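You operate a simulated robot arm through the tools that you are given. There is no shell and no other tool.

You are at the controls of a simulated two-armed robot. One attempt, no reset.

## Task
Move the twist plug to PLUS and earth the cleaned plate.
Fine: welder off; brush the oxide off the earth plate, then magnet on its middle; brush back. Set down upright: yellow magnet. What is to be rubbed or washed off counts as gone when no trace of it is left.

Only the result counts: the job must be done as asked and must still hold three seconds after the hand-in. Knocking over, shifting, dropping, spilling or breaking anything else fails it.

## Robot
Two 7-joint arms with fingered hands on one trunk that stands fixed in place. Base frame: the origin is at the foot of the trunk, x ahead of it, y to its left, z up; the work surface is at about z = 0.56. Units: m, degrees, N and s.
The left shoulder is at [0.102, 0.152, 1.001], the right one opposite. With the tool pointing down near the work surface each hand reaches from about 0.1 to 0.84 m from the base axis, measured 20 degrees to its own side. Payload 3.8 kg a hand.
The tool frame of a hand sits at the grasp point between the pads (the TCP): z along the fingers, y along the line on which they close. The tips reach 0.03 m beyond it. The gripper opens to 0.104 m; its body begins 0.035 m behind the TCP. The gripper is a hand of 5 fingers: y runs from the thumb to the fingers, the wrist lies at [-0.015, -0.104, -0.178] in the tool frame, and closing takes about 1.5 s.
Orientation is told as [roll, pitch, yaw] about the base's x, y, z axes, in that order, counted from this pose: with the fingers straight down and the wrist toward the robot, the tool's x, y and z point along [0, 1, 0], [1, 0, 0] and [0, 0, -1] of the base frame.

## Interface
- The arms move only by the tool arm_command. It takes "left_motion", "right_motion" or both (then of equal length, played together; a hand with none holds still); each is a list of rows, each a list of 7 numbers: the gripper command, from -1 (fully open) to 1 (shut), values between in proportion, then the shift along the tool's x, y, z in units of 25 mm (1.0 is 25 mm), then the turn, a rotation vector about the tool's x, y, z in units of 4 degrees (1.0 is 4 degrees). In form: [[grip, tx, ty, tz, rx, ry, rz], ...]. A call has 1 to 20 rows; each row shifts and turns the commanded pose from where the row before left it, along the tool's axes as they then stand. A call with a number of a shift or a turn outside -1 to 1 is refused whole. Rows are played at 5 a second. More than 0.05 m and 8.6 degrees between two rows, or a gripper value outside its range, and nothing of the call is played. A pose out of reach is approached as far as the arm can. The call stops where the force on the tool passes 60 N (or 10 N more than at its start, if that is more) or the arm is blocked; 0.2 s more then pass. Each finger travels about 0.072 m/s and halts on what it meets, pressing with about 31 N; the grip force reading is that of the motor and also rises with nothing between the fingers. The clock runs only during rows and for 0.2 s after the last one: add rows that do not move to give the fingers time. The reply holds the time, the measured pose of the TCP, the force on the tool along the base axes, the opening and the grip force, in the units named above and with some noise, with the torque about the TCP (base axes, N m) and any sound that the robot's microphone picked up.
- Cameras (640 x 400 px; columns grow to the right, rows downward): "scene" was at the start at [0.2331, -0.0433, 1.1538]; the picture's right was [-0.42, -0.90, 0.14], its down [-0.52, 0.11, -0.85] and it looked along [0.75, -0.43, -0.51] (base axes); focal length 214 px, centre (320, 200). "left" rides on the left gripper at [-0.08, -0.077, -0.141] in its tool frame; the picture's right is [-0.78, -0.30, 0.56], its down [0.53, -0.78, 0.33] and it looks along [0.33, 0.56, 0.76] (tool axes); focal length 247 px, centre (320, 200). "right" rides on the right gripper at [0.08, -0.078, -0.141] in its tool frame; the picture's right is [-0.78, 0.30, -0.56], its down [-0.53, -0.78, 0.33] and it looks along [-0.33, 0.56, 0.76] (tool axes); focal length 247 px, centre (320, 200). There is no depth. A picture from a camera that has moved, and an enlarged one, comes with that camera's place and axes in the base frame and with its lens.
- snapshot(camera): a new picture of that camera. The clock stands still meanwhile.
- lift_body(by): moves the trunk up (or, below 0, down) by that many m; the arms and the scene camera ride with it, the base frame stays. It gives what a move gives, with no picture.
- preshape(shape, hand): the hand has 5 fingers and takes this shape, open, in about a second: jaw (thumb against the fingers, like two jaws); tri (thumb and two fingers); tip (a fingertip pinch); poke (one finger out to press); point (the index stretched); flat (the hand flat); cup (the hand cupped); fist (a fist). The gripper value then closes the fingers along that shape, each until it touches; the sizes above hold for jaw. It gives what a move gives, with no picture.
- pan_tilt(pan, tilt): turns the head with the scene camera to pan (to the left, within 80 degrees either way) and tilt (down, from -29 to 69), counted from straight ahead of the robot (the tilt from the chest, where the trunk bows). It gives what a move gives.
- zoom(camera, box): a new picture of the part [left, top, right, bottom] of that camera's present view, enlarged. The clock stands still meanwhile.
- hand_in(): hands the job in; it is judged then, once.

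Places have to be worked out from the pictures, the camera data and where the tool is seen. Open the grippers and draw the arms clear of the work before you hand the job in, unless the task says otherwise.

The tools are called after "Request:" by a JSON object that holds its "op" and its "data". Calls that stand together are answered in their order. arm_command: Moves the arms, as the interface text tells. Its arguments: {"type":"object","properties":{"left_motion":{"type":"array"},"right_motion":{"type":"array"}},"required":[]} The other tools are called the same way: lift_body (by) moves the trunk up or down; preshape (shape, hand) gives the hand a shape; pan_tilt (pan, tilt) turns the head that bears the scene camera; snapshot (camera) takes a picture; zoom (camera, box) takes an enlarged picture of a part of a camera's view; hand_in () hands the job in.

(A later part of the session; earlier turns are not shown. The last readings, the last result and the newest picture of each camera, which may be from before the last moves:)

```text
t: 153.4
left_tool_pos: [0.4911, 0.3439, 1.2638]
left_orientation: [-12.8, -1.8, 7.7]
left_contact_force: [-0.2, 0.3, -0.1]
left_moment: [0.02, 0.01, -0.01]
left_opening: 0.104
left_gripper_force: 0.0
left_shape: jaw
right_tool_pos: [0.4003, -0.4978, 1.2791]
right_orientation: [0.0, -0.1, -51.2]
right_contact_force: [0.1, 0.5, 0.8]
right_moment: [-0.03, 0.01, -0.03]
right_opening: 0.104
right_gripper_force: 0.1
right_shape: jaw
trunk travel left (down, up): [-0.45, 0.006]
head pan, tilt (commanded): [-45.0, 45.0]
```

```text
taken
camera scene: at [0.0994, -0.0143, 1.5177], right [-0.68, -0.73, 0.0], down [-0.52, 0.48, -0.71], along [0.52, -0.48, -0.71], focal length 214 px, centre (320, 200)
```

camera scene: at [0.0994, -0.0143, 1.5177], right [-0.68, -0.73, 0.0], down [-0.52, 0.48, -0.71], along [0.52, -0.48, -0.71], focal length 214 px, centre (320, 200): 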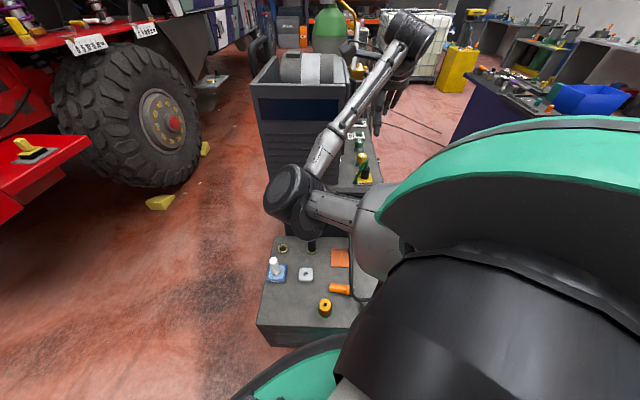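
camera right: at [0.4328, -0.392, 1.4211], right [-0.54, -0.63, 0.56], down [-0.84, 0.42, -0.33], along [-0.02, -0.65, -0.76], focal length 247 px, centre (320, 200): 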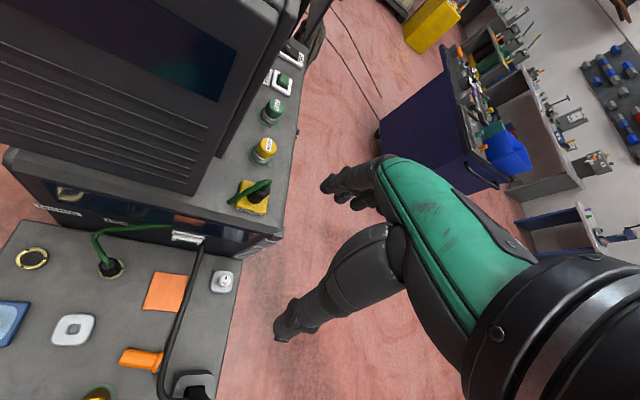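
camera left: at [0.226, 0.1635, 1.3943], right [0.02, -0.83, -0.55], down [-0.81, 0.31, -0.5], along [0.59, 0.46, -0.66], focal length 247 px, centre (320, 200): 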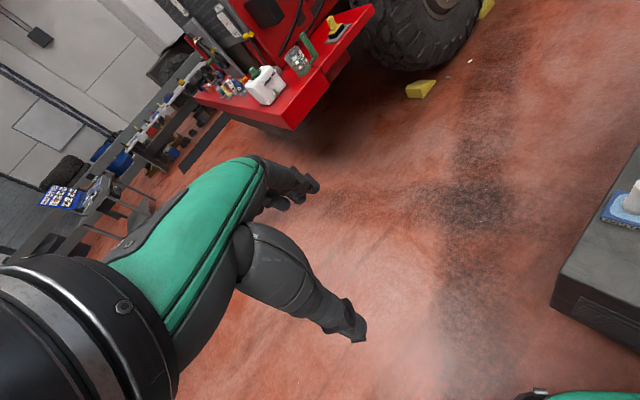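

The elbow is high and in front. I move over the brush's handle (about [0.344, -0.326]) at this height.

Request:
{"op": "arm_command", "data": {"right_motion": [[-1, 0.2, -0.6, 0, 0, 0, 0], [-1, 0.36, -0.95, 0, 0, 0, 0], [-1, 0.36, -0.95, 0, 0, 0, 0], [-1, 0.36, -0.95, 0, 0, 0, 0], [-1, 0.36, -0.95, 0, 0, 0, 0], [-1, 0.36, -0.95, 0, 0, 0, 0], [-1, 0.36, -0.95, 0, 0, 0, 0], [-1, 0.2, -0.45, 0, 0, 0, 0], [-1, 0, 0, 0, 0, 0, 0]]}}

Request:
{"op": "snapshot", "data": {"camera": "scene"}}

Request:
{"op": "snapshot", "data": {"camera": "right"}}

```text
t: 155.4
left_tool_pos: [0.4915, 0.3429, 1.2644]
left_orientation: [-12.6, -2.0, 7.8]
left_contact_force: [1.0, -0.4, -1.0]
left_moment: [-0.01, -0.04, -0.02]
left_opening: 0.104
left_gripper_force: 0.1
left_shape: jaw
right_tool_pos: [0.357, -0.331, 1.2837]
right_orientation: [0.1, 0.1, -51.2]
right_contact_force: [-0.4, -0.4, 0.5]
right_moment: [0.0, 0.0, -0.01]
right_opening: 0.1037
right_gripper_force: 0.1
right_shape: jaw
right hand out of reach, approached as far as the arm can: row 7, 8
trunk travel left (down, up): [-0.45, 0.006]
head pan, tilt (commanded): [-45.0, 45.0]
```

```text
taken
camera scene: at [0.0993, -0.0144, 1.5177], right [-0.68, -0.73, 0.0], down [-0.52, 0.48, -0.71], along [0.52, -0.48, -0.71], focal length 214 px, centre (320, 200)
```

scene: 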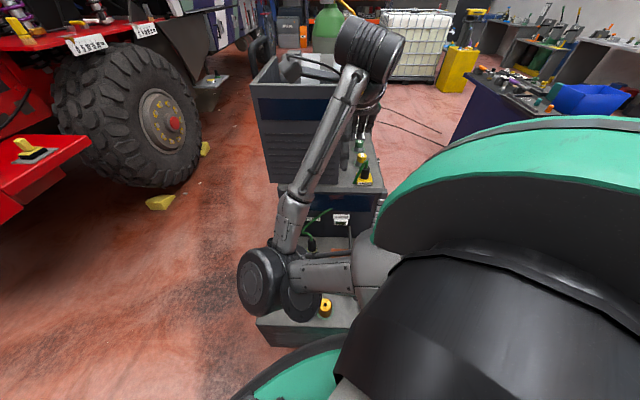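

```text
taken
camera right: at [0.3697, -0.2204, 1.4255], right [-0.42, -0.72, 0.56], down [-0.9, 0.27, -0.33], along [0.09, -0.64, -0.76], focal length 247 px, centre (320, 200)
```

right: 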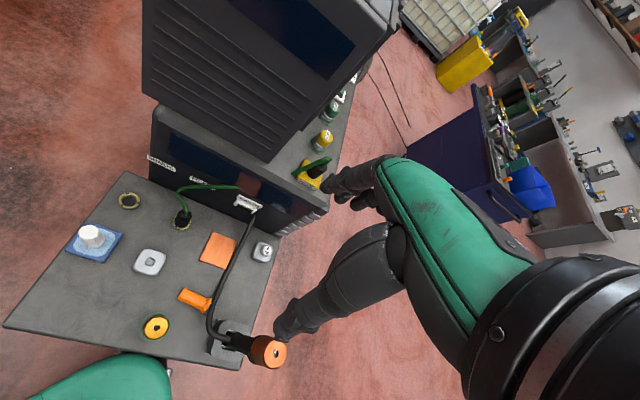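

The torch is seen standing in its holder at its old place. The arm is folded tightly here, so I descend with the hand in steps, watching the elbow.

Request:
{"op": "arm_command", "data": {"right_motion": [[-1, 0, 0, 0.6, 0, 0, 0], [-1, 0, 0, 1, 0, 0, 0], [-1, 0, 0, 1, 0, 0, 0], [-1, 0, 0, 1, 0, 0, 0], [-1, 0, 0, 1, 0, 0, 0], [-1, 0, 0, 1, 0, 0, 0], [-1, 0, 0, 0.4, 0, 0, 0], [-1, 0, 0, 0, 0, 0, 0]]}}

Request:
{"op": "snapshot", "data": {"camera": "scene"}}

```text
t: 156.4
left_tool_pos: [0.4912, 0.3439, 1.2626]
left_orientation: [-12.6, -2.1, 7.8]
left_contact_force: [-0.6, 0.3, -0.2]
left_moment: [-0.01, 0.0, 0.01]
left_opening: 0.104
left_gripper_force: 0.2
left_shape: jaw
right_tool_pos: [0.397, -0.3484, 1.2642]
right_orientation: [8.2, -8.4, -53.0]
right_contact_force: [0.0, 0.4, -0.1]
right_moment: [-0.02, 0.02, 0.0]
right_opening: 0.1034
right_gripper_force: 0.1
right_shape: jaw
right hand out of reach, approached as far as the arm can: row 1, 2, 4
trunk travel left (down, up): [-0.45, 0.006]
head pan, tilt (commanded): [-45.0, 45.0]
stopped in row 5 (right hand): the arm was blocked; the commanded pose is now the measured one
```

```text
taken
camera scene: at [0.0995, -0.0141, 1.5177], right [-0.68, -0.73, 0.0], down [-0.52, 0.48, -0.71], along [0.52, -0.48, -0.71], focal length 214 px, centre (320, 200)
```

scene: 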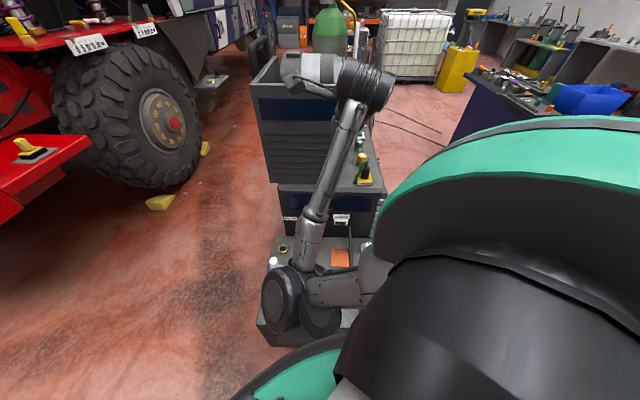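

The arm can't fold that tightly here. I retreat outward to [0.40, -0.50], levelling the hand; the left arm is better placed to fetch the brush with a stretched arm.

Request:
{"op": "arm_command", "data": {"right_motion": [[-1, -0.6, 0.9, 0, 0.5, -0.5, 0], [-1, -0.7, 0.95, 0, 0.6, -0.6, 0], [-1, -0.75, 0.95, -0.1, 0.6, -0.55, 0], [-1, -0.75, 0.95, -0.1, 0.4, -0.4, 0], [-1, -0.75, 0.95, -0.1, 0, 0, 0], [-1, 0, 0, 0, 0, 0, 0]]}}

Request:
{"op": "snapshot", "data": {"camera": "scene"}}

```text
t: 157.8
left_tool_pos: [0.4916, 0.3443, 1.2638]
left_orientation: [-12.7, -2.0, 7.7]
left_contact_force: [-0.2, 0.3, -0.3]
left_moment: [0.0, 0.0, -0.02]
left_opening: 0.104
left_gripper_force: 0.1
left_shape: jaw
right_tool_pos: [0.3989, -0.4946, 1.2733]
right_orientation: [0.0, 0.2, -52.2]
right_contact_force: [0.4, -0.1, 0.0]
right_moment: [0.0, 0.0, 0.0]
right_opening: 0.1039
right_gripper_force: 0.1
right_shape: jaw
trunk travel left (down, up): [-0.45, 0.006]
head pan, tilt (commanded): [-45.0, 45.0]
```

```text
taken
camera scene: at [0.0991, -0.0141, 1.5178], right [-0.68, -0.73, 0.0], down [-0.52, 0.48, -0.71], along [0.52, -0.48, -0.71], focal length 214 px, centre (320, 200)
```

scene: 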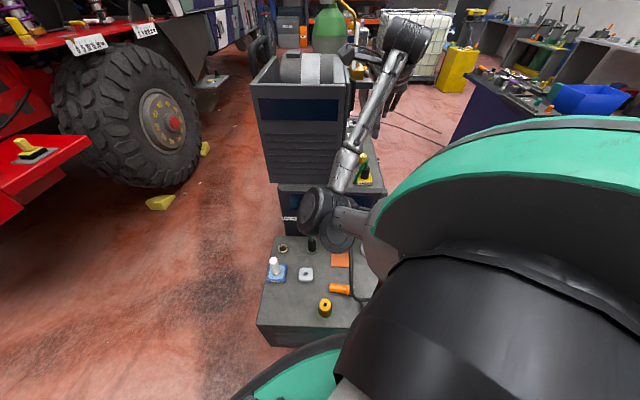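

Now I swing the right hand farther right and back, out of the left arm's way, to about [0.25, -0.64].

Request:
{"op": "arm_command", "data": {"right_motion": [[-1, -0.5, 0.05, 0, 0, 0, 0], [-1, -0.95, 0.1, 0, 0, 0, 0], [-1, -0.95, 0.1, 0, 0, 0, 0], [-1, -0.95, 0.1, 0, 0, 0, 0], [-1, -0.95, 0.1, 0, 0, 0, 0], [-1, -0.95, 0.1, 0, 0, 0, 0], [-1, -0.95, 0.1, 0, 0, 0, 0], [-1, -0.95, 0.1, 0, 0, 0, 0], [-1, -0.9, 0.1, 0, 0, 0, 0], [-1, 0, 0, 0, 0, 0, 0]]}}

Request:
{"op": "snapshot", "data": {"camera": "scene"}}

```text
t: 160.0
left_tool_pos: [0.492, 0.3432, 1.2624]
left_orientation: [-12.6, -1.9, 7.7]
left_contact_force: [0.1, -0.9, 0.1]
left_moment: [0.0, -0.03, 0.02]
left_opening: 0.1039
left_gripper_force: 0.0
left_shape: jaw
right_tool_pos: [0.2504, -0.634, 1.2718]
right_orientation: [0.1, 0.3, -52.1]
right_contact_force: [0.9, -0.4, 0.4]
right_moment: [0.03, -0.02, -0.01]
right_opening: 0.1036
right_gripper_force: 0.0
right_shape: jaw
trunk travel left (down, up): [-0.45, 0.006]
head pan, tilt (commanded): [-45.0, 45.0]
```

```text
taken
camera scene: at [0.0995, -0.0143, 1.5177], right [-0.68, -0.73, 0.0], down [-0.52, 0.48, -0.71], along [0.52, -0.48, -0.71], focal length 214 px, centre (320, 200)
```

scene: 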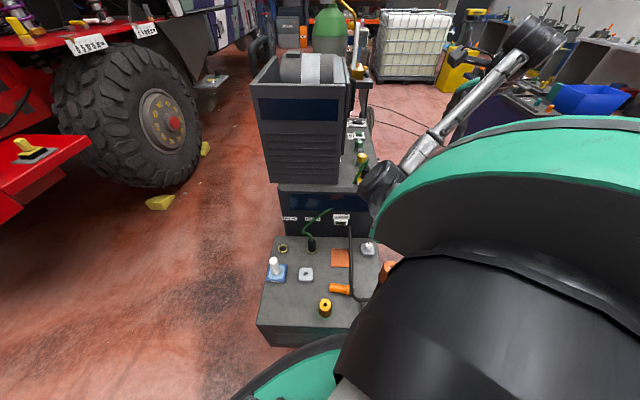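

The elbow is now level with the shoulder on the right. I turn the right hand's yaw toward 0 to see if this pushes the elbow further out of the way.

Request:
{"op": "arm_command", "data": {"right_motion": [[-1, 0, 0, 0, 0, 0, -1], [-1, 0, 0, 0, 0, 0, -1], [-1, 0, 0, 0, 0, 0, -1], [-1, 0, 0, 0, 0, 0, -1], [-1, 0, 0, 0, 0, 0, -1], [-1, 0, 0, 0, 0, 0, -1], [-1, 0, 0, 0, 0, 0, -1], [-1, 0, 0, 0, 0, 0, -1], [-1, 0, 0, 0, 0, 0, -1], [-1, 0, 0, 0, 0, 0, -1], [-1, 0, 0, 0, 0, 0, -1], [-1, 0, 0, 0, 0, 0, 0]]}}

Request:
{"op": "snapshot", "data": {"camera": "scene"}}

```text
t: 162.6
left_tool_pos: [0.4913, 0.3438, 1.2625]
left_orientation: [-12.7, -1.9, 7.8]
left_contact_force: [1.1, 0.1, 0.6]
left_moment: [0.01, 0.02, 0.0]
left_opening: 0.1041
left_gripper_force: 0.1
left_shape: jaw
right_tool_pos: [0.2505, -0.6348, 1.271]
right_orientation: [0.2, 0.1, -8.1]
right_contact_force: [-0.3, -0.7, -0.4]
right_moment: [0.01, -0.02, -0.02]
right_opening: 0.1039
right_gripper_force: 0.0
right_shape: jaw
trunk travel left (down, up): [-0.45, 0.006]
head pan, tilt (commanded): [-45.0, 45.0]
```

```text
taken
camera scene: at [0.0993, -0.0146, 1.5177], right [-0.68, -0.73, 0.0], down [-0.52, 0.48, -0.71], along [0.52, -0.48, -0.71], focal length 214 px, centre (320, 200)
```

scene: 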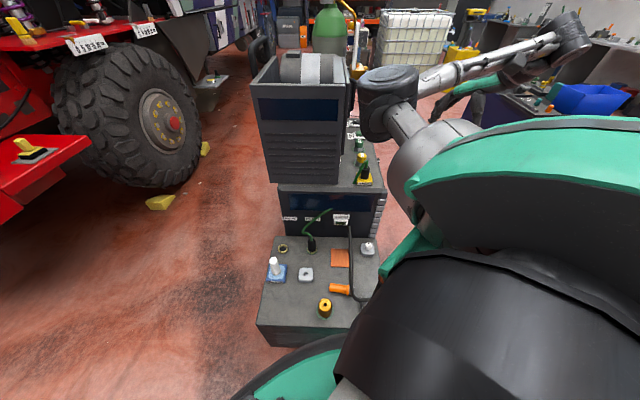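

The right arm is now parked high on the right with its elbow up. I level the left hand and turn it toward yaw -51 for the brush.

Request:
{"op": "arm_command", "data": {"left_motion": [[-1, 0, 0, 0, 0.12, 0.79, 0], [-1, 0, 0, 0, 0.12, 0.79, 0], [-1, 0, 0, 0, 0.12, 0.79, 0], [-1, 0, 0, 0, 0.12, 0.79, 0], [-1, 0, 0, 0, 0, 0, 1], [-1, 0, 0, 0, 0, 0, 1], [-1, 0, 0, 0, 0, 0, 1], [-1, 0, 0, 0, 0, 0, 1], [-1, 0, 0, 0, 0, 0, 1], [-1, 0, 0, 0, 0, 0, 1], [-1, 0, 0, 0, 0, 0, 1], [-1, 0, 0, 0, 0, 0, 1], [-1, 0, 0, 0, 0, 0, 1], [-1, 0, 0, 0, 0, 0, 1], [-1, 0, 0, 0, 0, 0, 0]]}}

Request:
{"op": "lift_body", "data": {"by": -0.2}}

Request:
{"op": "snapshot", "data": {"camera": "scene"}}

Request:
{"op": "snapshot", "data": {"camera": "left"}}

```text
t: 165.8
left_tool_pos: [0.4919, 0.3427, 1.2628]
left_orientation: [0.0, 0.0, -32.5]
left_contact_force: [0.6, -0.7, 0.9]
left_moment: [-0.01, 0.02, 0.02]
left_opening: 0.104
left_gripper_force: 0.2
left_shape: jaw
right_tool_pos: [0.2516, -0.635, 1.2716]
right_orientation: [0.3, 0.0, -8.2]
right_contact_force: [-0.1, -0.3, 0.7]
right_moment: [0.01, -0.01, 0.01]
right_opening: 0.1037
right_gripper_force: 0.0
right_shape: jaw
trunk travel left (down, up): [-0.45, 0.006]
head pan, tilt (commanded): [-45.0, 45.0]
```

```text
t: 168.0
left_tool_pos: [0.4917, 0.3433, 1.0638]
left_orientation: [0.0, -0.1, -32.5]
left_contact_force: [0.0, -0.1, -0.6]
left_moment: [0.01, -0.01, 0.03]
left_opening: 0.1041
left_gripper_force: 0.1
left_shape: jaw
right_tool_pos: [0.2497, -0.6352, 1.0709]
right_orientation: [0.3, 0.1, -8.1]
right_contact_force: [-0.3, 0.1, -0.5]
right_moment: [-0.02, 0.05, 0.01]
right_opening: 0.1037
right_gripper_force: 0.1
right_shape: jaw
trunk travel left (down, up): [-0.25, 0.206]
head pan, tilt (commanded): [-45.0, 45.0]
```

```text
taken
camera scene: at [0.1464, -0.013, 1.3053], right [-0.68, -0.73, 0.08], down [-0.59, 0.48, -0.65], along [0.43, -0.49, -0.76], focal length 214 px, centre (320, 200)
```

scene: 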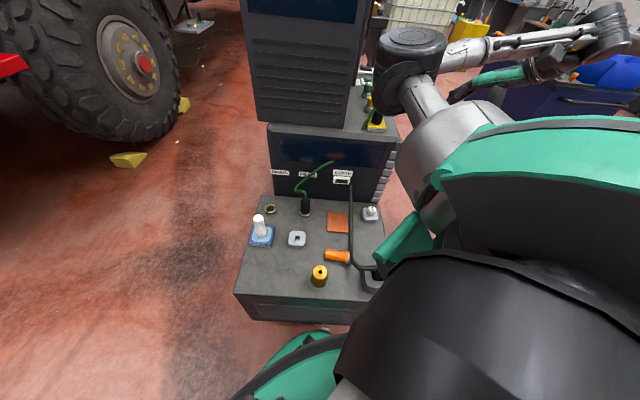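

```text
taken
camera left: at [0.383, 0.3176, 1.2043], right [-0.67, -0.5, -0.56], down [-0.37, 0.87, -0.33], along [0.65, -0.02, -0.76], focal length 247 px, centre (320, 200)
```

left: 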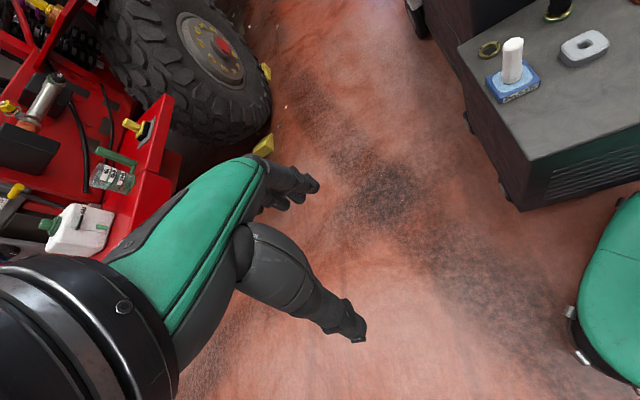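

The right arm is parked clear. I bring the left hand in low over the bench's near-left side, first to about [0.42, 0.0, 0.80].

Request:
{"op": "arm_command", "data": {"left_motion": [[-1, -0.5, 0.2, 0.5, 0, 0, 0], [-1, -0.94, 0.353, 0.75, 0, 0, 0], [-1, -0.94, 0.353, 0.75, 0, 0, 0], [-1, -0.94, 0.353, 0.75, 0, 0, 0], [-1, -0.94, 0.353, 0.75, 0, 0, 0], [-1, -0.94, 0.353, 0.75, 0, 0, 0], [-1, -0.94, 0.353, 0.75, 0, 0, 0], [-1, -0.94, 0.353, 0.75, 0, 0, 0], [-1, -0.94, 0.353, 0.75, 0, 0, 0], [-1, -0.94, 0.353, 0.75, 0, 0, 0], [-1, -0.94, 0.353, 0.75, 0, 0, 0], [-1, -0.94, 0.353, 0.75, 0, 0, 0], [-1, -0.94, 0.353, 0.75, 0, 0, 0], [-1, -0.94, 0.353, 0.75, 0, 0, 0], [-1, -0.4, 0.15, 0.3, 0, 0, 0], [-1, 0, 0, 0, 0, 0, 0]]}}

Request:
{"op": "snapshot", "data": {"camera": "scene"}}

Request:
{"op": "snapshot", "data": {"camera": "left"}}

```text
t: 171.4
left_tool_pos: [0.42, -0.0004, 0.8008]
left_orientation: [0.0, -0.1, -32.5]
left_contact_force: [0.1, 0.9, -0.4]
left_moment: [-0.01, 0.01, -0.02]
left_opening: 0.1041
left_gripper_force: 0.0
left_shape: jaw
right_tool_pos: [0.251, -0.6347, 1.0712]
right_orientation: [0.3, 0.0, -8.2]
right_contact_force: [-0.5, -0.7, 0.1]
right_moment: [-0.01, -0.02, -0.04]
right_opening: 0.1036
right_gripper_force: 0.0
right_shape: jaw
trunk travel left (down, up): [-0.25, 0.206]
head pan, tilt (commanded): [-45.0, 45.0]
```

```text
taken
camera scene: at [0.1466, -0.0129, 1.3053], right [-0.68, -0.73, 0.08], down [-0.59, 0.48, -0.65], along [0.43, -0.49, -0.76], focal length 214 px, centre (320, 200)
```

scene: 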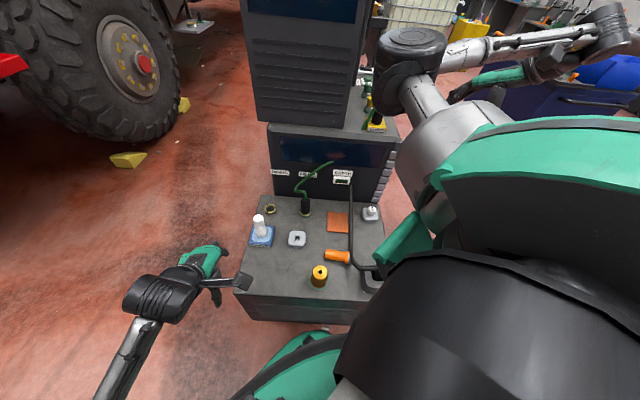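

```text
taken
camera left: at [0.3116, -0.0253, 0.9406], right [-0.67, -0.5, -0.56], down [-0.37, 0.87, -0.33], along [0.65, -0.02, -0.76], focal length 247 px, centre (320, 200)
```

left: 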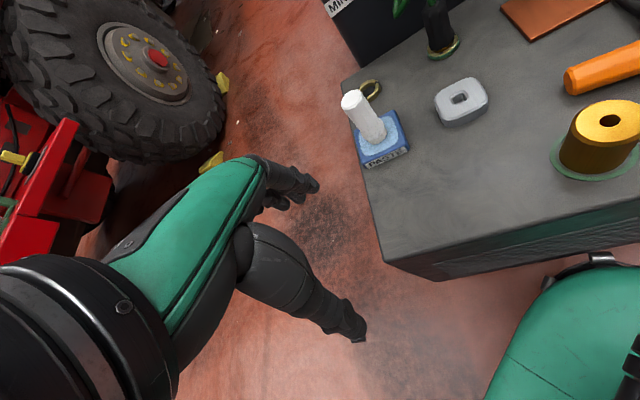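

The left arm tracks well. I turn it to yaw -51 and move to just short of the brush, at z≈0.75, minding the torch.

Request:
{"op": "arm_command", "data": {"left_motion": [[-1, 0, 0, 0, 0, 0, 0.92], [-1, 0, 0, 0, 0, 0, 0.92], [-1, 0, 0, 0, 0, 0, 0.92], [-1, 0, 0, 0, 0, 0, 0.92], [-1, 0, 0, 0, 0, 0, 0.92], [-1, -0.94, 0.73, 0.2, 0, 0, 0], [-1, -0.94, 0.73, 0.2, 0, 0, 0], [-1, -0.94, 0.73, 0.2, 0, 0, 0], [-1, -0.94, 0.73, 0.2, 0, 0, 0], [-1, -0.94, 0.73, 0.2, 0, 0, 0], [-1, -0.94, 0.73, 0.2, 0, 0, 0], [-1, -0.94, 0.73, 0.2, 0, 0, 0], [-1, 0, 0, 0, 0, 0, 0]]}}

Request:
{"op": "snapshot", "data": {"camera": "scene"}}

Request:
{"op": "snapshot", "data": {"camera": "left"}}

```text
t: 174.2
left_tool_pos: [0.373, -0.1941, 0.7558]
left_orientation: [0.4, 0.5, -50.7]
left_contact_force: [0.0, 0.4, 0.0]
left_moment: [-0.01, 0.04, -0.05]
left_opening: 0.104
left_gripper_force: 0.0
left_shape: jaw
right_tool_pos: [0.2518, -0.6345, 1.0711]
right_orientation: [0.3, 0.2, -8.1]
right_contact_force: [-0.4, -0.3, 0.4]
right_moment: [0.0, 0.0, -0.04]
right_opening: 0.1036
right_gripper_force: 0.0
right_shape: jaw
trunk travel left (down, up): [-0.25, 0.206]
head pan, tilt (commanded): [-45.0, 45.0]
```

```text
taken
camera scene: at [0.1468, -0.0125, 1.3053], right [-0.68, -0.73, 0.08], down [-0.59, 0.48, -0.65], along [0.43, -0.49, -0.76], focal length 214 px, centre (320, 200)
```

scene: 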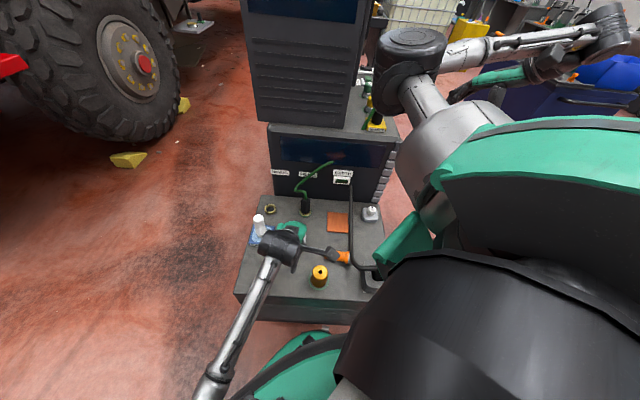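

```text
taken
camera left: at [0.2621, -0.1878, 0.8973], right [-0.79, -0.26, -0.56], down [-0.08, 0.94, -0.32], along [0.61, -0.21, -0.76], focal length 247 px, centre (320, 200)
```

left: 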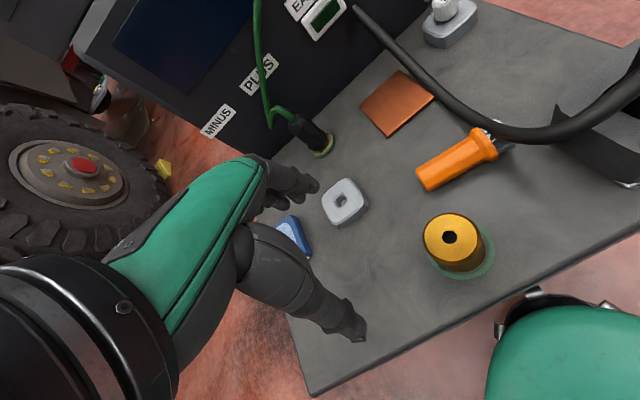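

The brush is well visible: handle end ≈ [0.357, -0.320], flange ≈ [0.295, -0.366], bristles just under the hose. I move over the handle at z≈0.70 with a 7.5 cm opening.

Request:
{"op": "arm_command", "data": {"left_motion": [[-0.45, -0.6, 0.5, 0.3, 0, 0, 0], [-0.45, -0.9, 0.7, 0.5, 0, 0, 0], [-0.45, -0.9, 0.7, 0.5, 0, 0, 0], [-0.45, -0.9, 0.7, 0.5, 0, 0, 0.3], [-0.45, -0.9, 0.7, 0.4, 0, 0, 0.4], [-0.45, -0.2, 0.15, 0, 0, 0, 0], [-0.45, 0, 0, 0, 0, 0, 0]]}}

Request:
{"op": "snapshot", "data": {"camera": "left"}}

Request:
{"op": "zoom", "data": {"camera": "scene", "box": [230, 190, 400, 330]}}

```text
t: 174.9
left_tool_pos: [0.3761, -0.1539, 0.6509]
left_orientation: [6.4, 8.5, -47.4]
left_contact_force: [0.3, -0.3, -0.3]
left_moment: [0.03, 0.02, 0.02]
left_opening: 0.0756
left_gripper_force: 0.0
left_shape: jaw
right_tool_pos: [0.2516, -0.6352, 1.0707]
right_orientation: [0.3, 0.1, -8.2]
right_contact_force: [-0.1, -0.7, -0.2]
right_moment: [0.03, 0.01, 0.0]
right_opening: 0.1033
right_gripper_force: 0.1
right_shape: jaw
trunk travel left (down, up): [-0.25, 0.206]
head pan, tilt (commanded): [-45.0, 45.0]
stopped in row 3 (left hand): the arm was blocked; the commanded pose is now the measured one
```

```text
taken
camera left: at [0.2683, -0.1746, 0.7921], right [-0.78, -0.19, -0.59], down [-0.13, 0.98, -0.15], along [0.61, -0.05, -0.79], focal length 247 px, centre (320, 200)
```

left: 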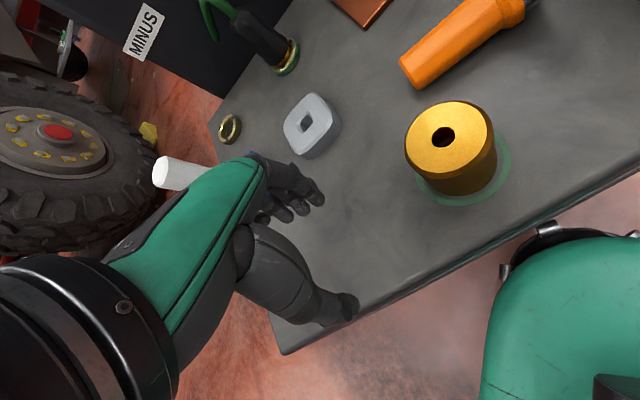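

```text
2.86 times, centred on (315, 260) of scene
camera zoom: at [0.1467, -0.013, 1.3053], right [-0.68, -0.73, 0.08], down [-0.59, 0.48, -0.65], along [0.43, -0.49, -0.76], focal length 613 px, centre (334, 29)
```

zoom: 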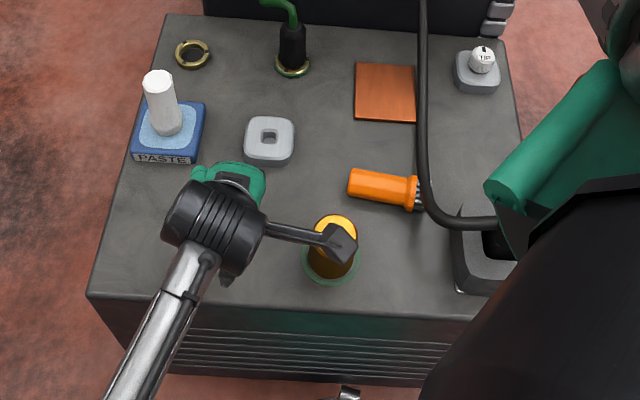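

The left elbow apparently met the robot's own body, so that arm is not suited. I withdraw the left hand upward and to the left, leveling it.

Request:
{"op": "arm_command", "data": {"left_motion": [[-0.45, 0, 0, -0.6, 0, 0, 0], [-0.45, 0.2, -0.2, -0.8, 0, 0, 0], [-0.45, 0.6, -0.6, -0.8, 0, 0, 0], [-0.45, 0.7, -0.7, -0.8, 0, 0, 0]]}}

Request:
{"op": "snapshot", "data": {"camera": "scene"}}

```text
t: 175.9
left_tool_pos: [0.3817, -0.1164, 0.7357]
left_orientation: [6.3, 8.2, -47.5]
left_contact_force: [-0.1, 0.1, 0.2]
left_moment: [0.0, -0.01, -0.01]
left_opening: 0.0757
left_gripper_force: 0.1
left_shape: jaw
right_tool_pos: [0.2514, -0.6357, 1.0712]
right_orientation: [0.3, 0.1, -8.1]
right_contact_force: [0.2, -0.4, -0.2]
right_moment: [-0.01, 0.02, 0.0]
right_opening: 0.1038
right_gripper_force: 0.1
right_shape: jaw
trunk travel left (down, up): [-0.25, 0.206]
head pan, tilt (commanded): [-45.0, 45.0]
```

```text
taken
camera scene: at [0.1465, -0.0126, 1.3054], right [-0.68, -0.73, 0.08], down [-0.59, 0.48, -0.65], along [0.43, -0.49, -0.76], focal length 214 px, centre (320, 200)
```

scene: 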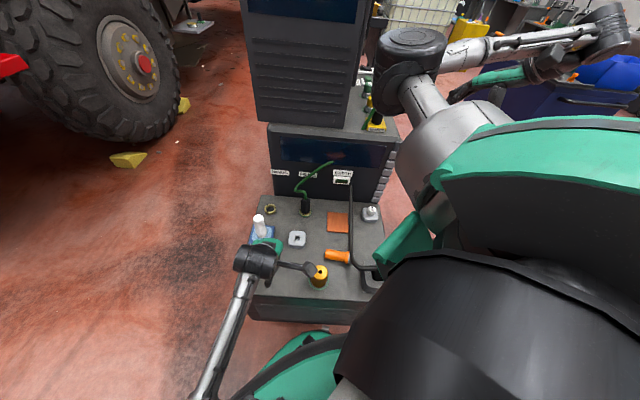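

It follows well. I take the left hand out to the left side and up, leveling it on the way.

Request:
{"op": "arm_command", "data": {"left_motion": [[-1, 0.9, -0.75, -0.6, 0, 0, 0], [-1, 0.95, -0.8, -0.6, 0, 0, 0], [-1, 0.95, -0.8, -0.6, 0, 0, 0], [-1, 0.95, -0.8, -0.6, 0, 0, 0], [-1, 0.95, -0.8, -0.6, -0.5, -0.4, 0], [-1, 0.95, -0.8, -0.6, -0.5, -0.4, 0], [-1, 0.95, -0.8, -0.6, -0.5, -0.4, 0], [-1, 0.95, -0.8, -0.6, -0.5, -0.4, 0], [-1, 0.95, -0.8, -0.6, 0, 0, 0], [-1, 0.95, -0.8, -0.6, 0, 0, 0], [-1, 0.95, -0.8, -0.6, 0, 0, 0], [-1, 0.95, -0.8, -0.6, 0, 0, 0], [-1, 0, 0, 0, 0, 0, 0]]}}

Request:
{"op": "lift_body", "data": {"by": 0.18}}

Request:
{"op": "snapshot", "data": {"camera": "scene"}}

```text
t: 178.7
left_tool_pos: [0.4355, 0.2316, 0.9502]
left_orientation: [0.0, 0.2, -48.0]
left_contact_force: [-0.3, -0.3, 0.4]
left_moment: [-0.01, 0.0, 0.02]
left_opening: 0.1039
left_gripper_force: 0.1
left_shape: jaw
right_tool_pos: [0.2506, -0.6353, 1.0703]
right_orientation: [0.3, 0.2, -8.1]
right_contact_force: [0.5, -0.2, 0.0]
right_moment: [0.01, -0.01, 0.02]
right_opening: 0.1036
right_gripper_force: 0.0
right_shape: jaw
trunk travel left (down, up): [-0.25, 0.206]
head pan, tilt (commanded): [-45.0, 45.0]
```

```text
t: 180.7
left_tool_pos: [0.4341, 0.2317, 1.1297]
left_orientation: [-0.1, 0.3, -47.9]
left_contact_force: [-0.7, 0.0, -0.9]
left_moment: [0.02, -0.01, 0.01]
left_opening: 0.1035
left_gripper_force: 0.1
left_shape: jaw
right_tool_pos: [0.2523, -0.6354, 1.2512]
right_orientation: [0.3, 0.1, -8.2]
right_contact_force: [0.7, -1.1, 0.0]
right_moment: [0.02, 0.01, 0.01]
right_opening: 0.1038
right_gripper_force: 0.1
right_shape: jaw
trunk travel left (down, up): [-0.43, 0.026]
head pan, tilt (commanded): [-45.0, 45.0]
```

```text
taken
camera scene: at [0.1002, -0.0146, 1.4984], right [-0.68, -0.73, 0.0], down [-0.52, 0.48, -0.71], along [0.51, -0.48, -0.71], focal length 214 px, centre (320, 200)
```

scene: 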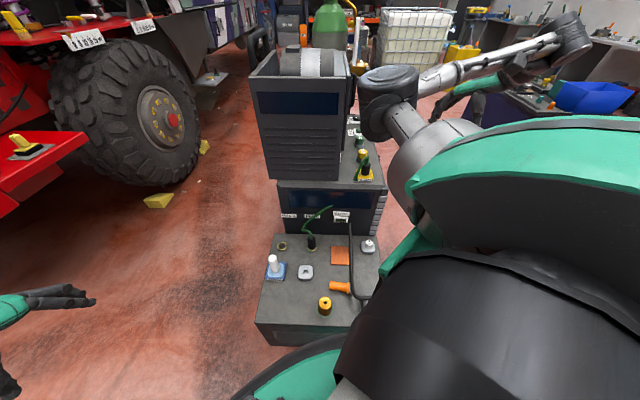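

The trunk is high again. I bring the right hand from its parking place to above the plate, descending slightly, and watch the elbow.

Request:
{"op": "arm_command", "data": {"right_motion": [[-1, 0.5, 0.4, 0.3, 0, 0, 0], [-1, 0.9, 0.69, 0.45, 0, 0, 0], [-1, 0.9, 0.69, 0.45, 0, 0, 0], [-1, 0.9, 0.69, 0.45, 0, 0, 0], [-1, 0.9, 0.69, 0.45, 0, 0, 0], [-1, 0.9, 0.69, 0.45, 0, 0, 0], [-1, 0.9, 0.69, 0.45, 0, 0, 0], [-1, 0.9, 0.69, 0.45, 0, 0, 0], [-1, 0.9, 0.69, 0.45, 0, 0, 0], [-1, 0.3, 0.25, 0.1, 0, 0, 0], [-1, 0, 0, 0, 0, 0, 0]]}}

Request:
{"op": "snapshot", "data": {"camera": "scene"}}

```text
t: 183.1
left_tool_pos: [0.4357, 0.2314, 1.1298]
left_orientation: [0.1, 0.2, -47.9]
left_contact_force: [-1.4, -0.5, -0.1]
left_moment: [0.03, -0.01, 0.0]
left_opening: 0.1037
left_gripper_force: 0.1
left_shape: jaw
right_tool_pos: [0.4304, -0.4576, 1.1519]
right_orientation: [0.3, 0.0, -8.1]
right_contact_force: [0.1, -0.1, 0.2]
right_moment: [0.03, 0.0, 0.02]
right_opening: 0.1035
right_gripper_force: 0.0
right_shape: jaw
trunk travel left (down, up): [-0.43, 0.026]
head pan, tilt (commanded): [-45.0, 45.0]
```

```text
taken
camera scene: at [0.1001, -0.0148, 1.4982], right [-0.68, -0.73, 0.0], down [-0.52, 0.48, -0.71], along [0.51, -0.48, -0.71], focal length 214 px, centre (320, 200)
```

scene: 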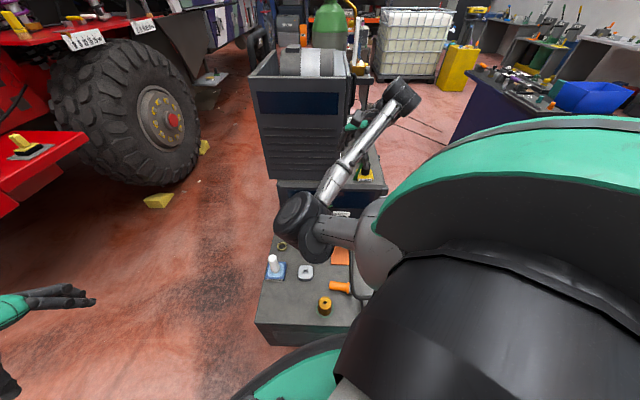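

The elbow is forward/inward, which with the high trunk is fine for reaching down to the brush. I descend here to z≈0.85 and check.

Request:
{"op": "arm_command", "data": {"right_motion": [[-1, 0, 0, 0.6, 0, 0, 0], [-1, 0, 0, 1, 0, 0, 0], [-1, 0, 0, 1, 0, 0, 0], [-1, 0, 0, 1, 0, 0, 0], [-1, 0, 0, 1, 0, 0, 0], [-1, 0, 0, 1, 0, 0, 0], [-1, 0, 0, 0.4, 0, 0, 0], [-1, 0, 0, 0, 0, 0, 0]]}}

Request:
{"op": "snapshot", "data": {"camera": "scene"}}

```text
t: 184.9
left_tool_pos: [0.4342, 0.2316, 1.1297]
left_orientation: [-0.1, 0.3, -48.1]
left_contact_force: [0.6, -1.2, 0.6]
left_moment: [-0.01, 0.03, 0.01]
left_opening: 0.1037
left_gripper_force: 0.1
left_shape: jaw
right_tool_pos: [0.4308, -0.4559, 1.0025]
right_orientation: [0.2, 0.1, -8.3]
right_contact_force: [0.0, 0.3, -0.8]
right_moment: [0.02, 0.03, -0.01]
right_opening: 0.1035
right_gripper_force: 0.0
right_shape: jaw
trunk travel left (down, up): [-0.43, 0.026]
head pan, tilt (commanded): [-45.0, 45.0]
```

```text
taken
camera scene: at [0.1002, -0.0144, 1.4982], right [-0.68, -0.73, 0.0], down [-0.52, 0.48, -0.71], along [0.51, -0.48, -0.71], focal length 214 px, centre (320, 200)
```

scene: 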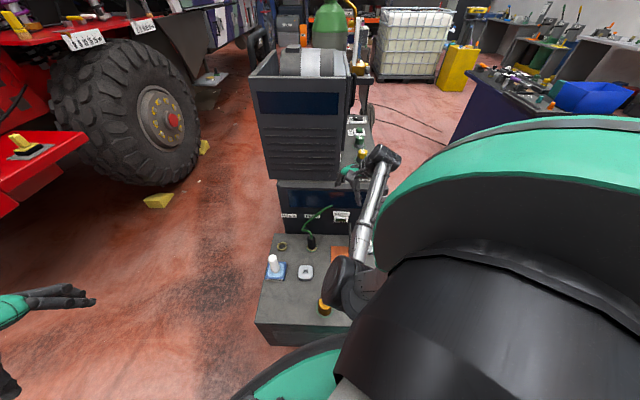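

The elbow hangs low but about 19 cm from the torch. I turn the hand to yaw -45 here and check again before moving toward the brush.

Request:
{"op": "arm_command", "data": {"right_motion": [[-1, 0, 0, 0, 0, 0, 1], [-1, 0, 0, 0, 0, 0, 1], [-1, 0, 0, 0, 0, 0, 1], [-1, 0, 0, 0, 0, 0, 1], [-1, 0, 0, 0, 0, 0, 1], [-1, 0, 0, 0, 0, 0, 1], [-1, 0, 0, 0, 0, 0, 1], [-1, 0, 0, 0, 0, 0, 1], [-1, 0, 0, 0, 0, 0, 1], [-1, 0, 0, 0, 0, 0, 0]]}}

Request:
{"op": "snapshot", "data": {"camera": "scene"}}

Request:
{"op": "snapshot", "data": {"camera": "right"}}

```text
t: 187.1
left_tool_pos: [0.4349, 0.2299, 1.1305]
left_orientation: [0.0, 0.2, -48.0]
left_contact_force: [0.3, -0.5, -0.7]
left_moment: [-0.02, 0.01, -0.03]
left_opening: 0.1039
left_gripper_force: 0.0
left_shape: jaw
right_tool_pos: [0.4315, -0.4576, 1.0039]
right_orientation: [0.3, 0.2, -44.2]
right_contact_force: [-0.4, -0.1, -0.6]
right_moment: [0.0, -0.01, 0.01]
right_opening: 0.1036
right_gripper_force: 0.1
right_shape: jaw
trunk travel left (down, up): [-0.43, 0.026]
head pan, tilt (commanded): [-45.0, 45.0]
```

```text
taken
camera scene: at [0.1001, -0.0145, 1.4982], right [-0.68, -0.73, 0.0], down [-0.52, 0.48, -0.71], along [0.51, -0.48, -0.71], focal length 214 px, centre (320, 200)
```

scene: 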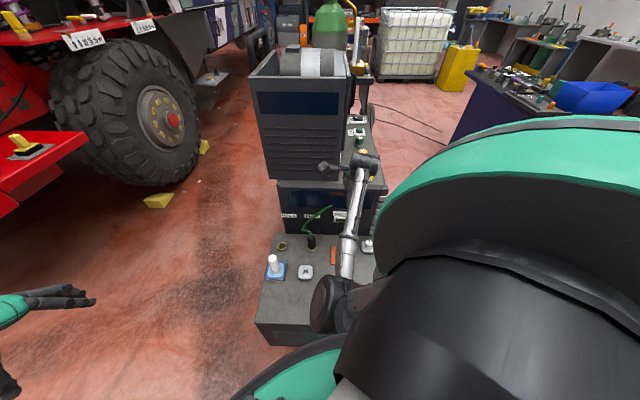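

```text
taken
camera right: at [0.4319, -0.3466, 1.1443], right [-0.33, -0.77, 0.55], down [-0.93, 0.16, -0.33], along [0.16, -0.62, -0.76], focal length 247 px, centre (320, 200)
```

right: 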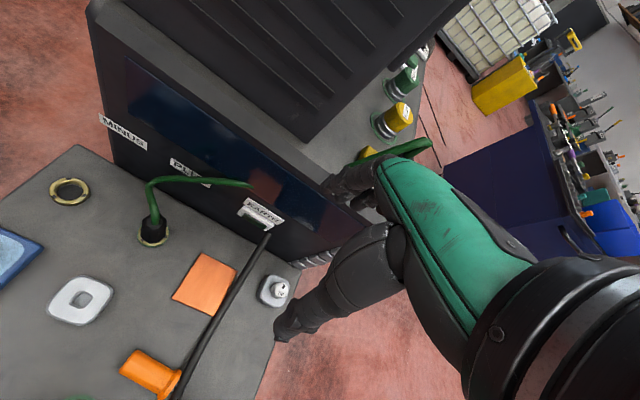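

The elbow hangs in front of the body, away from the torch. I continue down over the plate to z≈0.82 in a careful step.

Request:
{"op": "arm_command", "data": {"right_motion": [[-1, 0, 0, 0.6, 0, 0, 0], [-1, 0, 0, 0.9, 0, 0, 0], [-1, 0, 0, 0.9, 0, 0, 0], [-1, 0, 0, 0.9, 0, 0, 0], [-1, 0, 0, 0, 0, 0, 0]]}}

Request:
{"op": "snapshot", "data": {"camera": "scene"}}

```text
t: 188.3
left_tool_pos: [0.435, 0.2325, 1.1304]
left_orientation: [0.0, 0.3, -48.1]
left_contact_force: [0.5, 0.4, -0.6]
left_moment: [0.0, 0.0, -0.01]
left_opening: 0.1037
left_gripper_force: 0.2
left_shape: jaw
right_tool_pos: [0.4313, -0.4575, 0.9199]
right_orientation: [0.2, 0.2, -44.1]
right_contact_force: [-1.9, 0.8, 0.8]
right_moment: [-0.01, 0.0, -0.01]
right_opening: 0.1037
right_gripper_force: 0.0
right_shape: jaw
trunk travel left (down, up): [-0.43, 0.026]
head pan, tilt (commanded): [-45.0, 45.0]
```

```text
taken
camera scene: at [0.1002, -0.0144, 1.4982], right [-0.68, -0.73, 0.0], down [-0.52, 0.48, -0.71], along [0.51, -0.48, -0.71], focal length 214 px, centre (320, 200)
```

scene: 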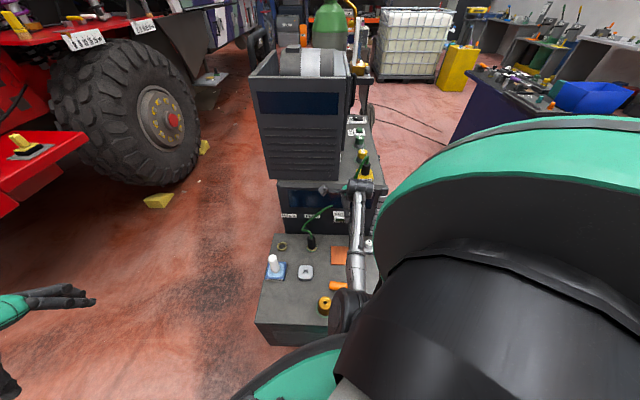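

Still well clear of the torch. I move down and over toward the brush in two short steps.

Request:
{"op": "arm_command", "data": {"right_motion": [[-1, 0.1, -0.5, 0.5, 0, 0, 0], [-1, 0.2, -0.9, 0.8, 0, 0, 0], [-1, 0.2, -0.9, 0.8, 0, 0, 0], [-1, 0, 0, 0, 0, 0, 0]]}}

Request:
{"op": "snapshot", "data": {"camera": "scene"}}

```text
t: 189.5
left_tool_pos: [0.434, 0.2309, 1.1303]
left_orientation: [0.0, 0.2, -47.9]
left_contact_force: [-0.4, 0.4, 0.8]
left_moment: [-0.02, 0.0, 0.01]
left_opening: 0.1039
left_gripper_force: 0.2
left_shape: jaw
right_tool_pos: [0.4154, -0.4196, 0.8859]
right_orientation: [0.6, -2.3, -44.0]
right_contact_force: [0.4, 0.4, -0.6]
right_moment: [-0.02, 0.01, -0.01]
right_opening: 0.1039
right_gripper_force: 0.1
right_shape: jaw
trunk travel left (down, up): [-0.43, 0.026]
head pan, tilt (commanded): [-45.0, 45.0]
stopped in row 4 (right hand): the arm was blocked; the commanded pose is now the measured one
```

```text
taken
camera scene: at [0.0998, -0.0144, 1.4982], right [-0.68, -0.73, 0.0], down [-0.52, 0.48, -0.71], along [0.51, -0.48, -0.71], focal length 214 px, centre (320, 200)
```

scene: 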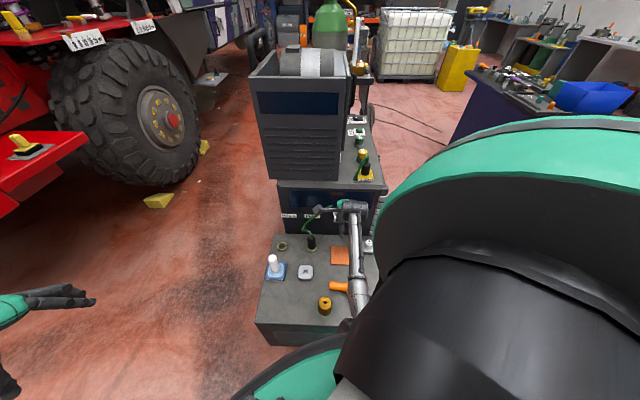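

The right elbow now meets the robot's own torso, so this route is closed. I retreat the right hand upward a little and look at the left arm's elbow, which I may bring up to use instead.

Request:
{"op": "arm_command", "data": {"right_motion": [[-1, -0.1, 0.5, -0.6, 0, 0.3, 0], [-1, -0.2, 0.8, -0.8, 0, 0.3, 0], [-1, 0, 0, -0.9, 0, 0, 0], [-1, 0, 0, -0.9, 0, 0, 0], [-1, 0, 0, -0.9, 0, 0, 0], [-1, 0, 0, 0, 0, 0, 0]]}}

Request:
{"op": "pan_tilt", "data": {"pan": 10, "tilt": 40}}

Request:
{"op": "snapshot", "data": {"camera": "scene"}}

```text
t: 190.9
left_tool_pos: [0.4349, 0.2325, 1.1293]
left_orientation: [0.0, 0.2, -48.0]
left_contact_force: [-0.7, 1.0, 0.0]
left_moment: [-0.01, 0.03, 0.02]
left_opening: 0.1037
left_gripper_force: 0.0
left_shape: jaw
right_tool_pos: [0.4266, -0.4463, 0.9904]
right_orientation: [3.0, -2.1, -44.3]
right_contact_force: [-0.9, 0.3, -0.2]
right_moment: [-0.01, -0.03, 0.03]
right_opening: 0.1038
right_gripper_force: 0.0
right_shape: jaw
trunk travel left (down, up): [-0.43, 0.026]
head pan, tilt (commanded): [-45.0, 45.0]
```

```text
t: 192.1
left_tool_pos: [0.4348, 0.2307, 1.1294]
left_orientation: [0.0, 0.2, -48.0]
left_contact_force: [-0.4, 0.0, 0.0]
left_moment: [0.03, -0.01, 0.0]
left_opening: 0.1036
left_gripper_force: 0.1
left_shape: jaw
right_tool_pos: [0.4279, -0.4471, 0.9904]
right_orientation: [3.1, -2.1, -44.2]
right_contact_force: [0.0, 0.1, -0.1]
right_moment: [0.02, -0.01, -0.03]
right_opening: 0.104
right_gripper_force: 0.1
right_shape: jaw
trunk travel left (down, up): [-0.43, 0.026]
head pan, tilt (commanded): [10.0, 40.0]
```

```text
taken
camera scene: at [0.1239, 0.0586, 1.5054], right [0.21, -0.98, 0.0], down [-0.63, -0.13, -0.76], along [0.75, 0.16, -0.64], focal length 214 px, centre (320, 200)
```

scene: 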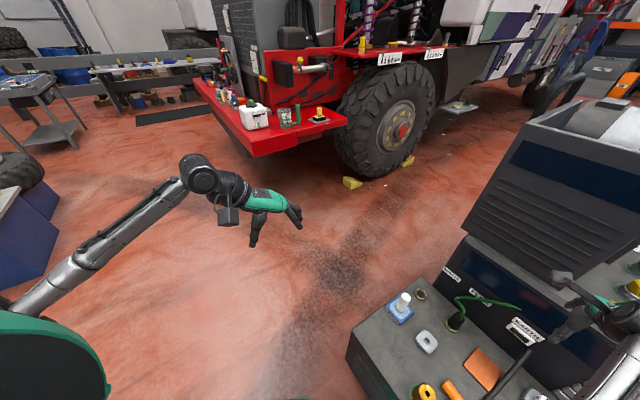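

The left elbow is well out to the left — a good posture. I first park the right arm high on the right again.

Request:
{"op": "arm_command", "data": {"right_motion": [[-1, 0, 0, -0.7, 0, 0, 0], [-1, 0, 0, -1, 0, 0, 0], [-1, 0, 0, -1, 0, 0, 0], [-1, 0, 0, -1, 0, 0, 0], [-1, 0, 0, -1, 0, 0, 0], [-1, 0, 0, -1, 0, 0, 0], [-1, 0, 0, -1, 0, 0, 0], [-1, 0, 0, -1, 0, 0, 0], [-1, 0, 0, -1, 0, 0, 0], [-1, 0, 0, -1, 0, 0, 0], [-1, 0, 0, -0.6, 0, 0, 0], [-1, 0, 0, 0, 0, 0, 0]]}}

Request:
{"op": "arm_command", "data": {"right_motion": [[-1, -0.6, 0, 0, 0, 0, 0], [-1, -0.97, 0, 0, 0, 0, 0], [-1, -0.97, 0, 0, 0, 0, 0], [-1, -0.97, 0, 0, 0, 0, 0], [-1, -0.97, 0, 0, 0, 0, 0], [-1, -0.97, 0, 0, 0, 0, 0], [-1, -0.97, 0, 0, 0, 0, 0], [-1, -0.97, 0, 0, 0, 0, 0], [-1, -0.97, 0, 0, 0, 0, 0], [-1, -0.97, 0, 0, 0, 0, 0], [-1, -0.97, 0, 0, 0, 0, 0], [-1, -0.97, 0, 0, 0, 0, 0], [-1, 0, 0, 0, 0, 0, 0]]}}

Request:
{"op": "arm_command", "data": {"right_motion": [[-1, 0, 0, 0, 0, 0, -1], [-1, 0, 0, 0, 0, 0, -1], [-1, 0, 0, 0, 0, 0, -1], [-1, 0, 0, 0, 0, 0, -1], [-1, 0, 0, 0, 0, 0, -1], [-1, 0, 0, 0, 0, 0, -1], [-1, 0, 0, 0, 0, 0, -1], [-1, 0, 0, 0, 0, 0, -1], [-1, 0, 0, 0, 0, 0, -1], [-1, 0, 0, 0, 0, 0, -1], [-1, 0, 0, 0, 0, 0, 0]]}}

Request:
{"op": "pan_tilt", "data": {"pan": -45, "tilt": 40}}

Request:
{"op": "snapshot", "data": {"camera": "scene"}}

```text
t: 194.7
left_tool_pos: [0.4331, 0.2315, 1.1298]
left_orientation: [0.0, 0.2, -48.1]
left_contact_force: [0.8, 0.1, 0.3]
left_moment: [-0.01, 0.01, -0.03]
left_opening: 0.1038
left_gripper_force: 0.1
left_shape: jaw
right_tool_pos: [0.4108, -0.4499, 1.2458]
right_orientation: [3.0, -2.2, -44.2]
right_contact_force: [0.7, -1.1, 0.3]
right_moment: [0.01, -0.02, 0.01]
right_opening: 0.1038
right_gripper_force: 0.0
right_shape: jaw
trunk travel left (down, up): [-0.43, 0.026]
head pan, tilt (commanded): [10.0, 40.0]
```

```text
t: 197.5
left_tool_pos: [0.4348, 0.2322, 1.1298]
left_orientation: [0.0, 0.2, -48.1]
left_contact_force: [-0.6, 0.9, 0.3]
left_moment: [0.0, 0.0, -0.04]
left_opening: 0.1038
left_gripper_force: 0.0
left_shape: jaw
right_tool_pos: [0.2165, -0.6501, 1.2328]
right_orientation: [3.1, -2.1, -44.1]
right_contact_force: [0.3, -0.5, 1.4]
right_moment: [0.02, -0.01, 0.03]
right_opening: 0.1038
right_gripper_force: 0.1
right_shape: jaw
trunk travel left (down, up): [-0.43, 0.026]
head pan, tilt (commanded): [10.0, 40.0]
```

```text
t: 199.9
left_tool_pos: [0.4347, 0.2308, 1.1305]
left_orientation: [0.1, 0.2, -47.9]
left_contact_force: [0.1, 1.4, 0.4]
left_moment: [0.01, 0.03, -0.04]
left_opening: 0.1034
left_gripper_force: 0.2
left_shape: jaw
right_tool_pos: [0.2161, -0.6513, 1.2307]
right_orientation: [0.9, -3.6, -4.2]
right_contact_force: [0.5, -0.5, 0.1]
right_moment: [-0.01, 0.03, -0.01]
right_opening: 0.1037
right_gripper_force: 0.1
right_shape: jaw
trunk travel left (down, up): [-0.43, 0.026]
head pan, tilt (commanded): [10.0, 40.0]
```

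```text
t: 201.2
left_tool_pos: [0.4353, 0.232, 1.1309]
left_orientation: [0.0, 0.2, -48.1]
left_contact_force: [-0.1, 0.3, -0.9]
left_moment: [-0.01, 0.01, -0.04]
left_opening: 0.1037
left_gripper_force: 0.0
left_shape: jaw
right_tool_pos: [0.2156, -0.65, 1.2301]
right_orientation: [0.9, -3.5, -4.2]
right_contact_force: [0.3, -0.6, -0.1]
right_moment: [0.0, -0.02, 0.0]
right_opening: 0.1037
right_gripper_force: 0.1
right_shape: jaw
trunk travel left (down, up): [-0.43, 0.026]
head pan, tilt (commanded): [-45.0, 40.0]
```

```text
taken
camera scene: at [0.1029, -0.0171, 1.5054], right [-0.68, -0.73, 0.0], down [-0.47, 0.44, -0.76], along [0.56, -0.52, -0.64], focal length 214 px, centre (320, 200)
```

scene: 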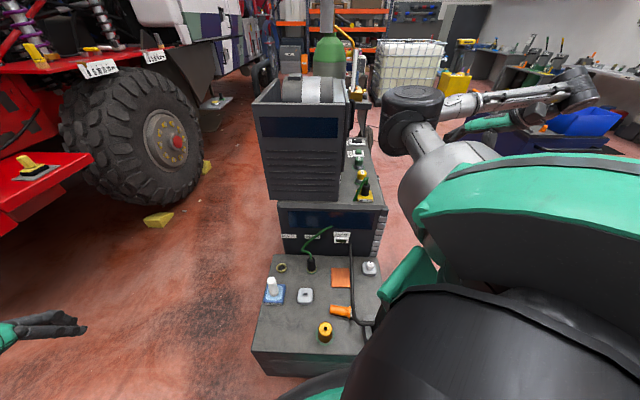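

Right arm parked with a high elbow. I lower the trunk by 0.18 and extend the left arm forward first, so its elbow stays out.

Request:
{"op": "lift_body", "data": {"by": -0.18}}

Request:
{"op": "arm_command", "data": {"left_motion": [[-1, 0, 0.5, 0.1, 0, 0, 0], [-1, 0.02, 0.95, 0.25, 0, 0, 0], [-1, 0.02, 0.95, 0.25, 0, 0, 0], [-1, 0.02, 0.95, 0.25, 0, 0, 0], [-1, 0.02, 0.95, 0.25, 0, 0, 0], [-1, 0.02, 0.95, 0.25, 0, 0, 0], [-1, 0.02, 0.95, 0.25, 0, 0, 0], [-1, 0.02, 0.95, 0.25, 0, 0, 0], [-1, 0.02, 0.95, 0.25, 0, 0, 0], [-1, 0.02, 0.95, 0.25, 0, 0, 0], [-1, 0.02, 0.95, 0.25, 0, 0, 0], [-1, 0.02, 0.95, 0.25, 0, 0, 0], [-1, 0, 0, 0, 0, 0, 0]]}}

Request:
{"op": "pan_tilt", "data": {"pan": -5, "tilt": 40}}

Request:
{"op": "snapshot", "data": {"camera": "scene"}}

```text
t: 203.2
left_tool_pos: [0.4336, 0.2315, 0.9498]
left_orientation: [0.0, 0.2, -48.0]
left_contact_force: [0.3, 0.2, -0.1]
left_moment: [0.04, 0.01, -0.03]
left_opening: 0.1039
left_gripper_force: 0.0
left_shape: jaw
right_tool_pos: [0.2153, -0.6513, 1.0515]
right_orientation: [0.9, -3.5, -4.3]
right_contact_force: [0.1, -0.4, -0.7]
right_moment: [-0.01, 0.01, 0.02]
right_opening: 0.1039
right_gripper_force: 0.1
right_shape: jaw
trunk travel left (down, up): [-0.25, 0.206]
head pan, tilt (commanded): [-45.0, 40.0]
```

```text
t: 206.0
left_tool_pos: [0.622, 0.0302, 0.8774]
left_orientation: [0.0, 0.3, -48.0]
left_contact_force: [-0.5, -0.1, 0.0]
left_moment: [0.01, 0.0, -0.04]
left_opening: 0.1039
left_gripper_force: 0.1
left_shape: jaw
right_tool_pos: [0.2161, -0.6508, 1.0517]
right_orientation: [0.8, -3.5, -4.3]
right_contact_force: [0.2, -0.2, 0.6]
right_moment: [0.0, -0.03, -0.02]
right_opening: 0.1038
right_gripper_force: 0.0
right_shape: jaw
trunk travel left (down, up): [-0.25, 0.206]
head pan, tilt (commanded): [-45.0, 40.0]
```

```text
t: 207.1
left_tool_pos: [0.6221, 0.029, 0.878]
left_orientation: [0.0, 0.1, -48.0]
left_contact_force: [0.8, 0.4, 0.0]
left_moment: [-0.02, 0.0, 0.01]
left_opening: 0.1035
left_gripper_force: 0.0
left_shape: jaw
right_tool_pos: [0.2157, -0.6513, 1.051]
right_orientation: [0.9, -3.5, -4.2]
right_contact_force: [0.1, 0.3, 0.6]
right_moment: [-0.01, 0.01, 0.0]
right_opening: 0.1038
right_gripper_force: 0.0
right_shape: jaw
trunk travel left (down, up): [-0.25, 0.206]
head pan, tilt (commanded): [-5.0, 40.0]
```

```text
taken
camera scene: at [0.1728, 0.0378, 1.3095], right [-0.05, -1.0, 0.01], down [-0.72, 0.03, -0.69], along [0.69, -0.04, -0.72], focal length 214 px, centre (320, 200)
```

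scene: 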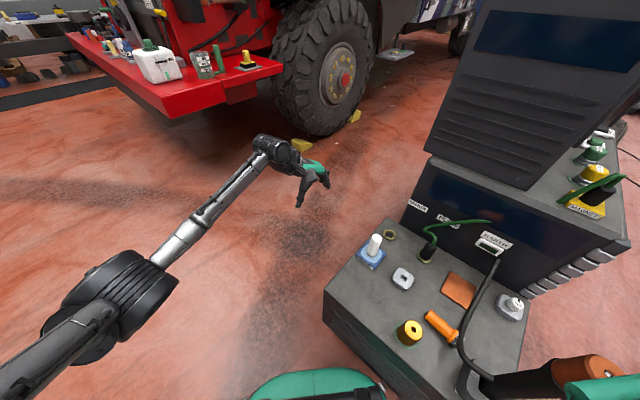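

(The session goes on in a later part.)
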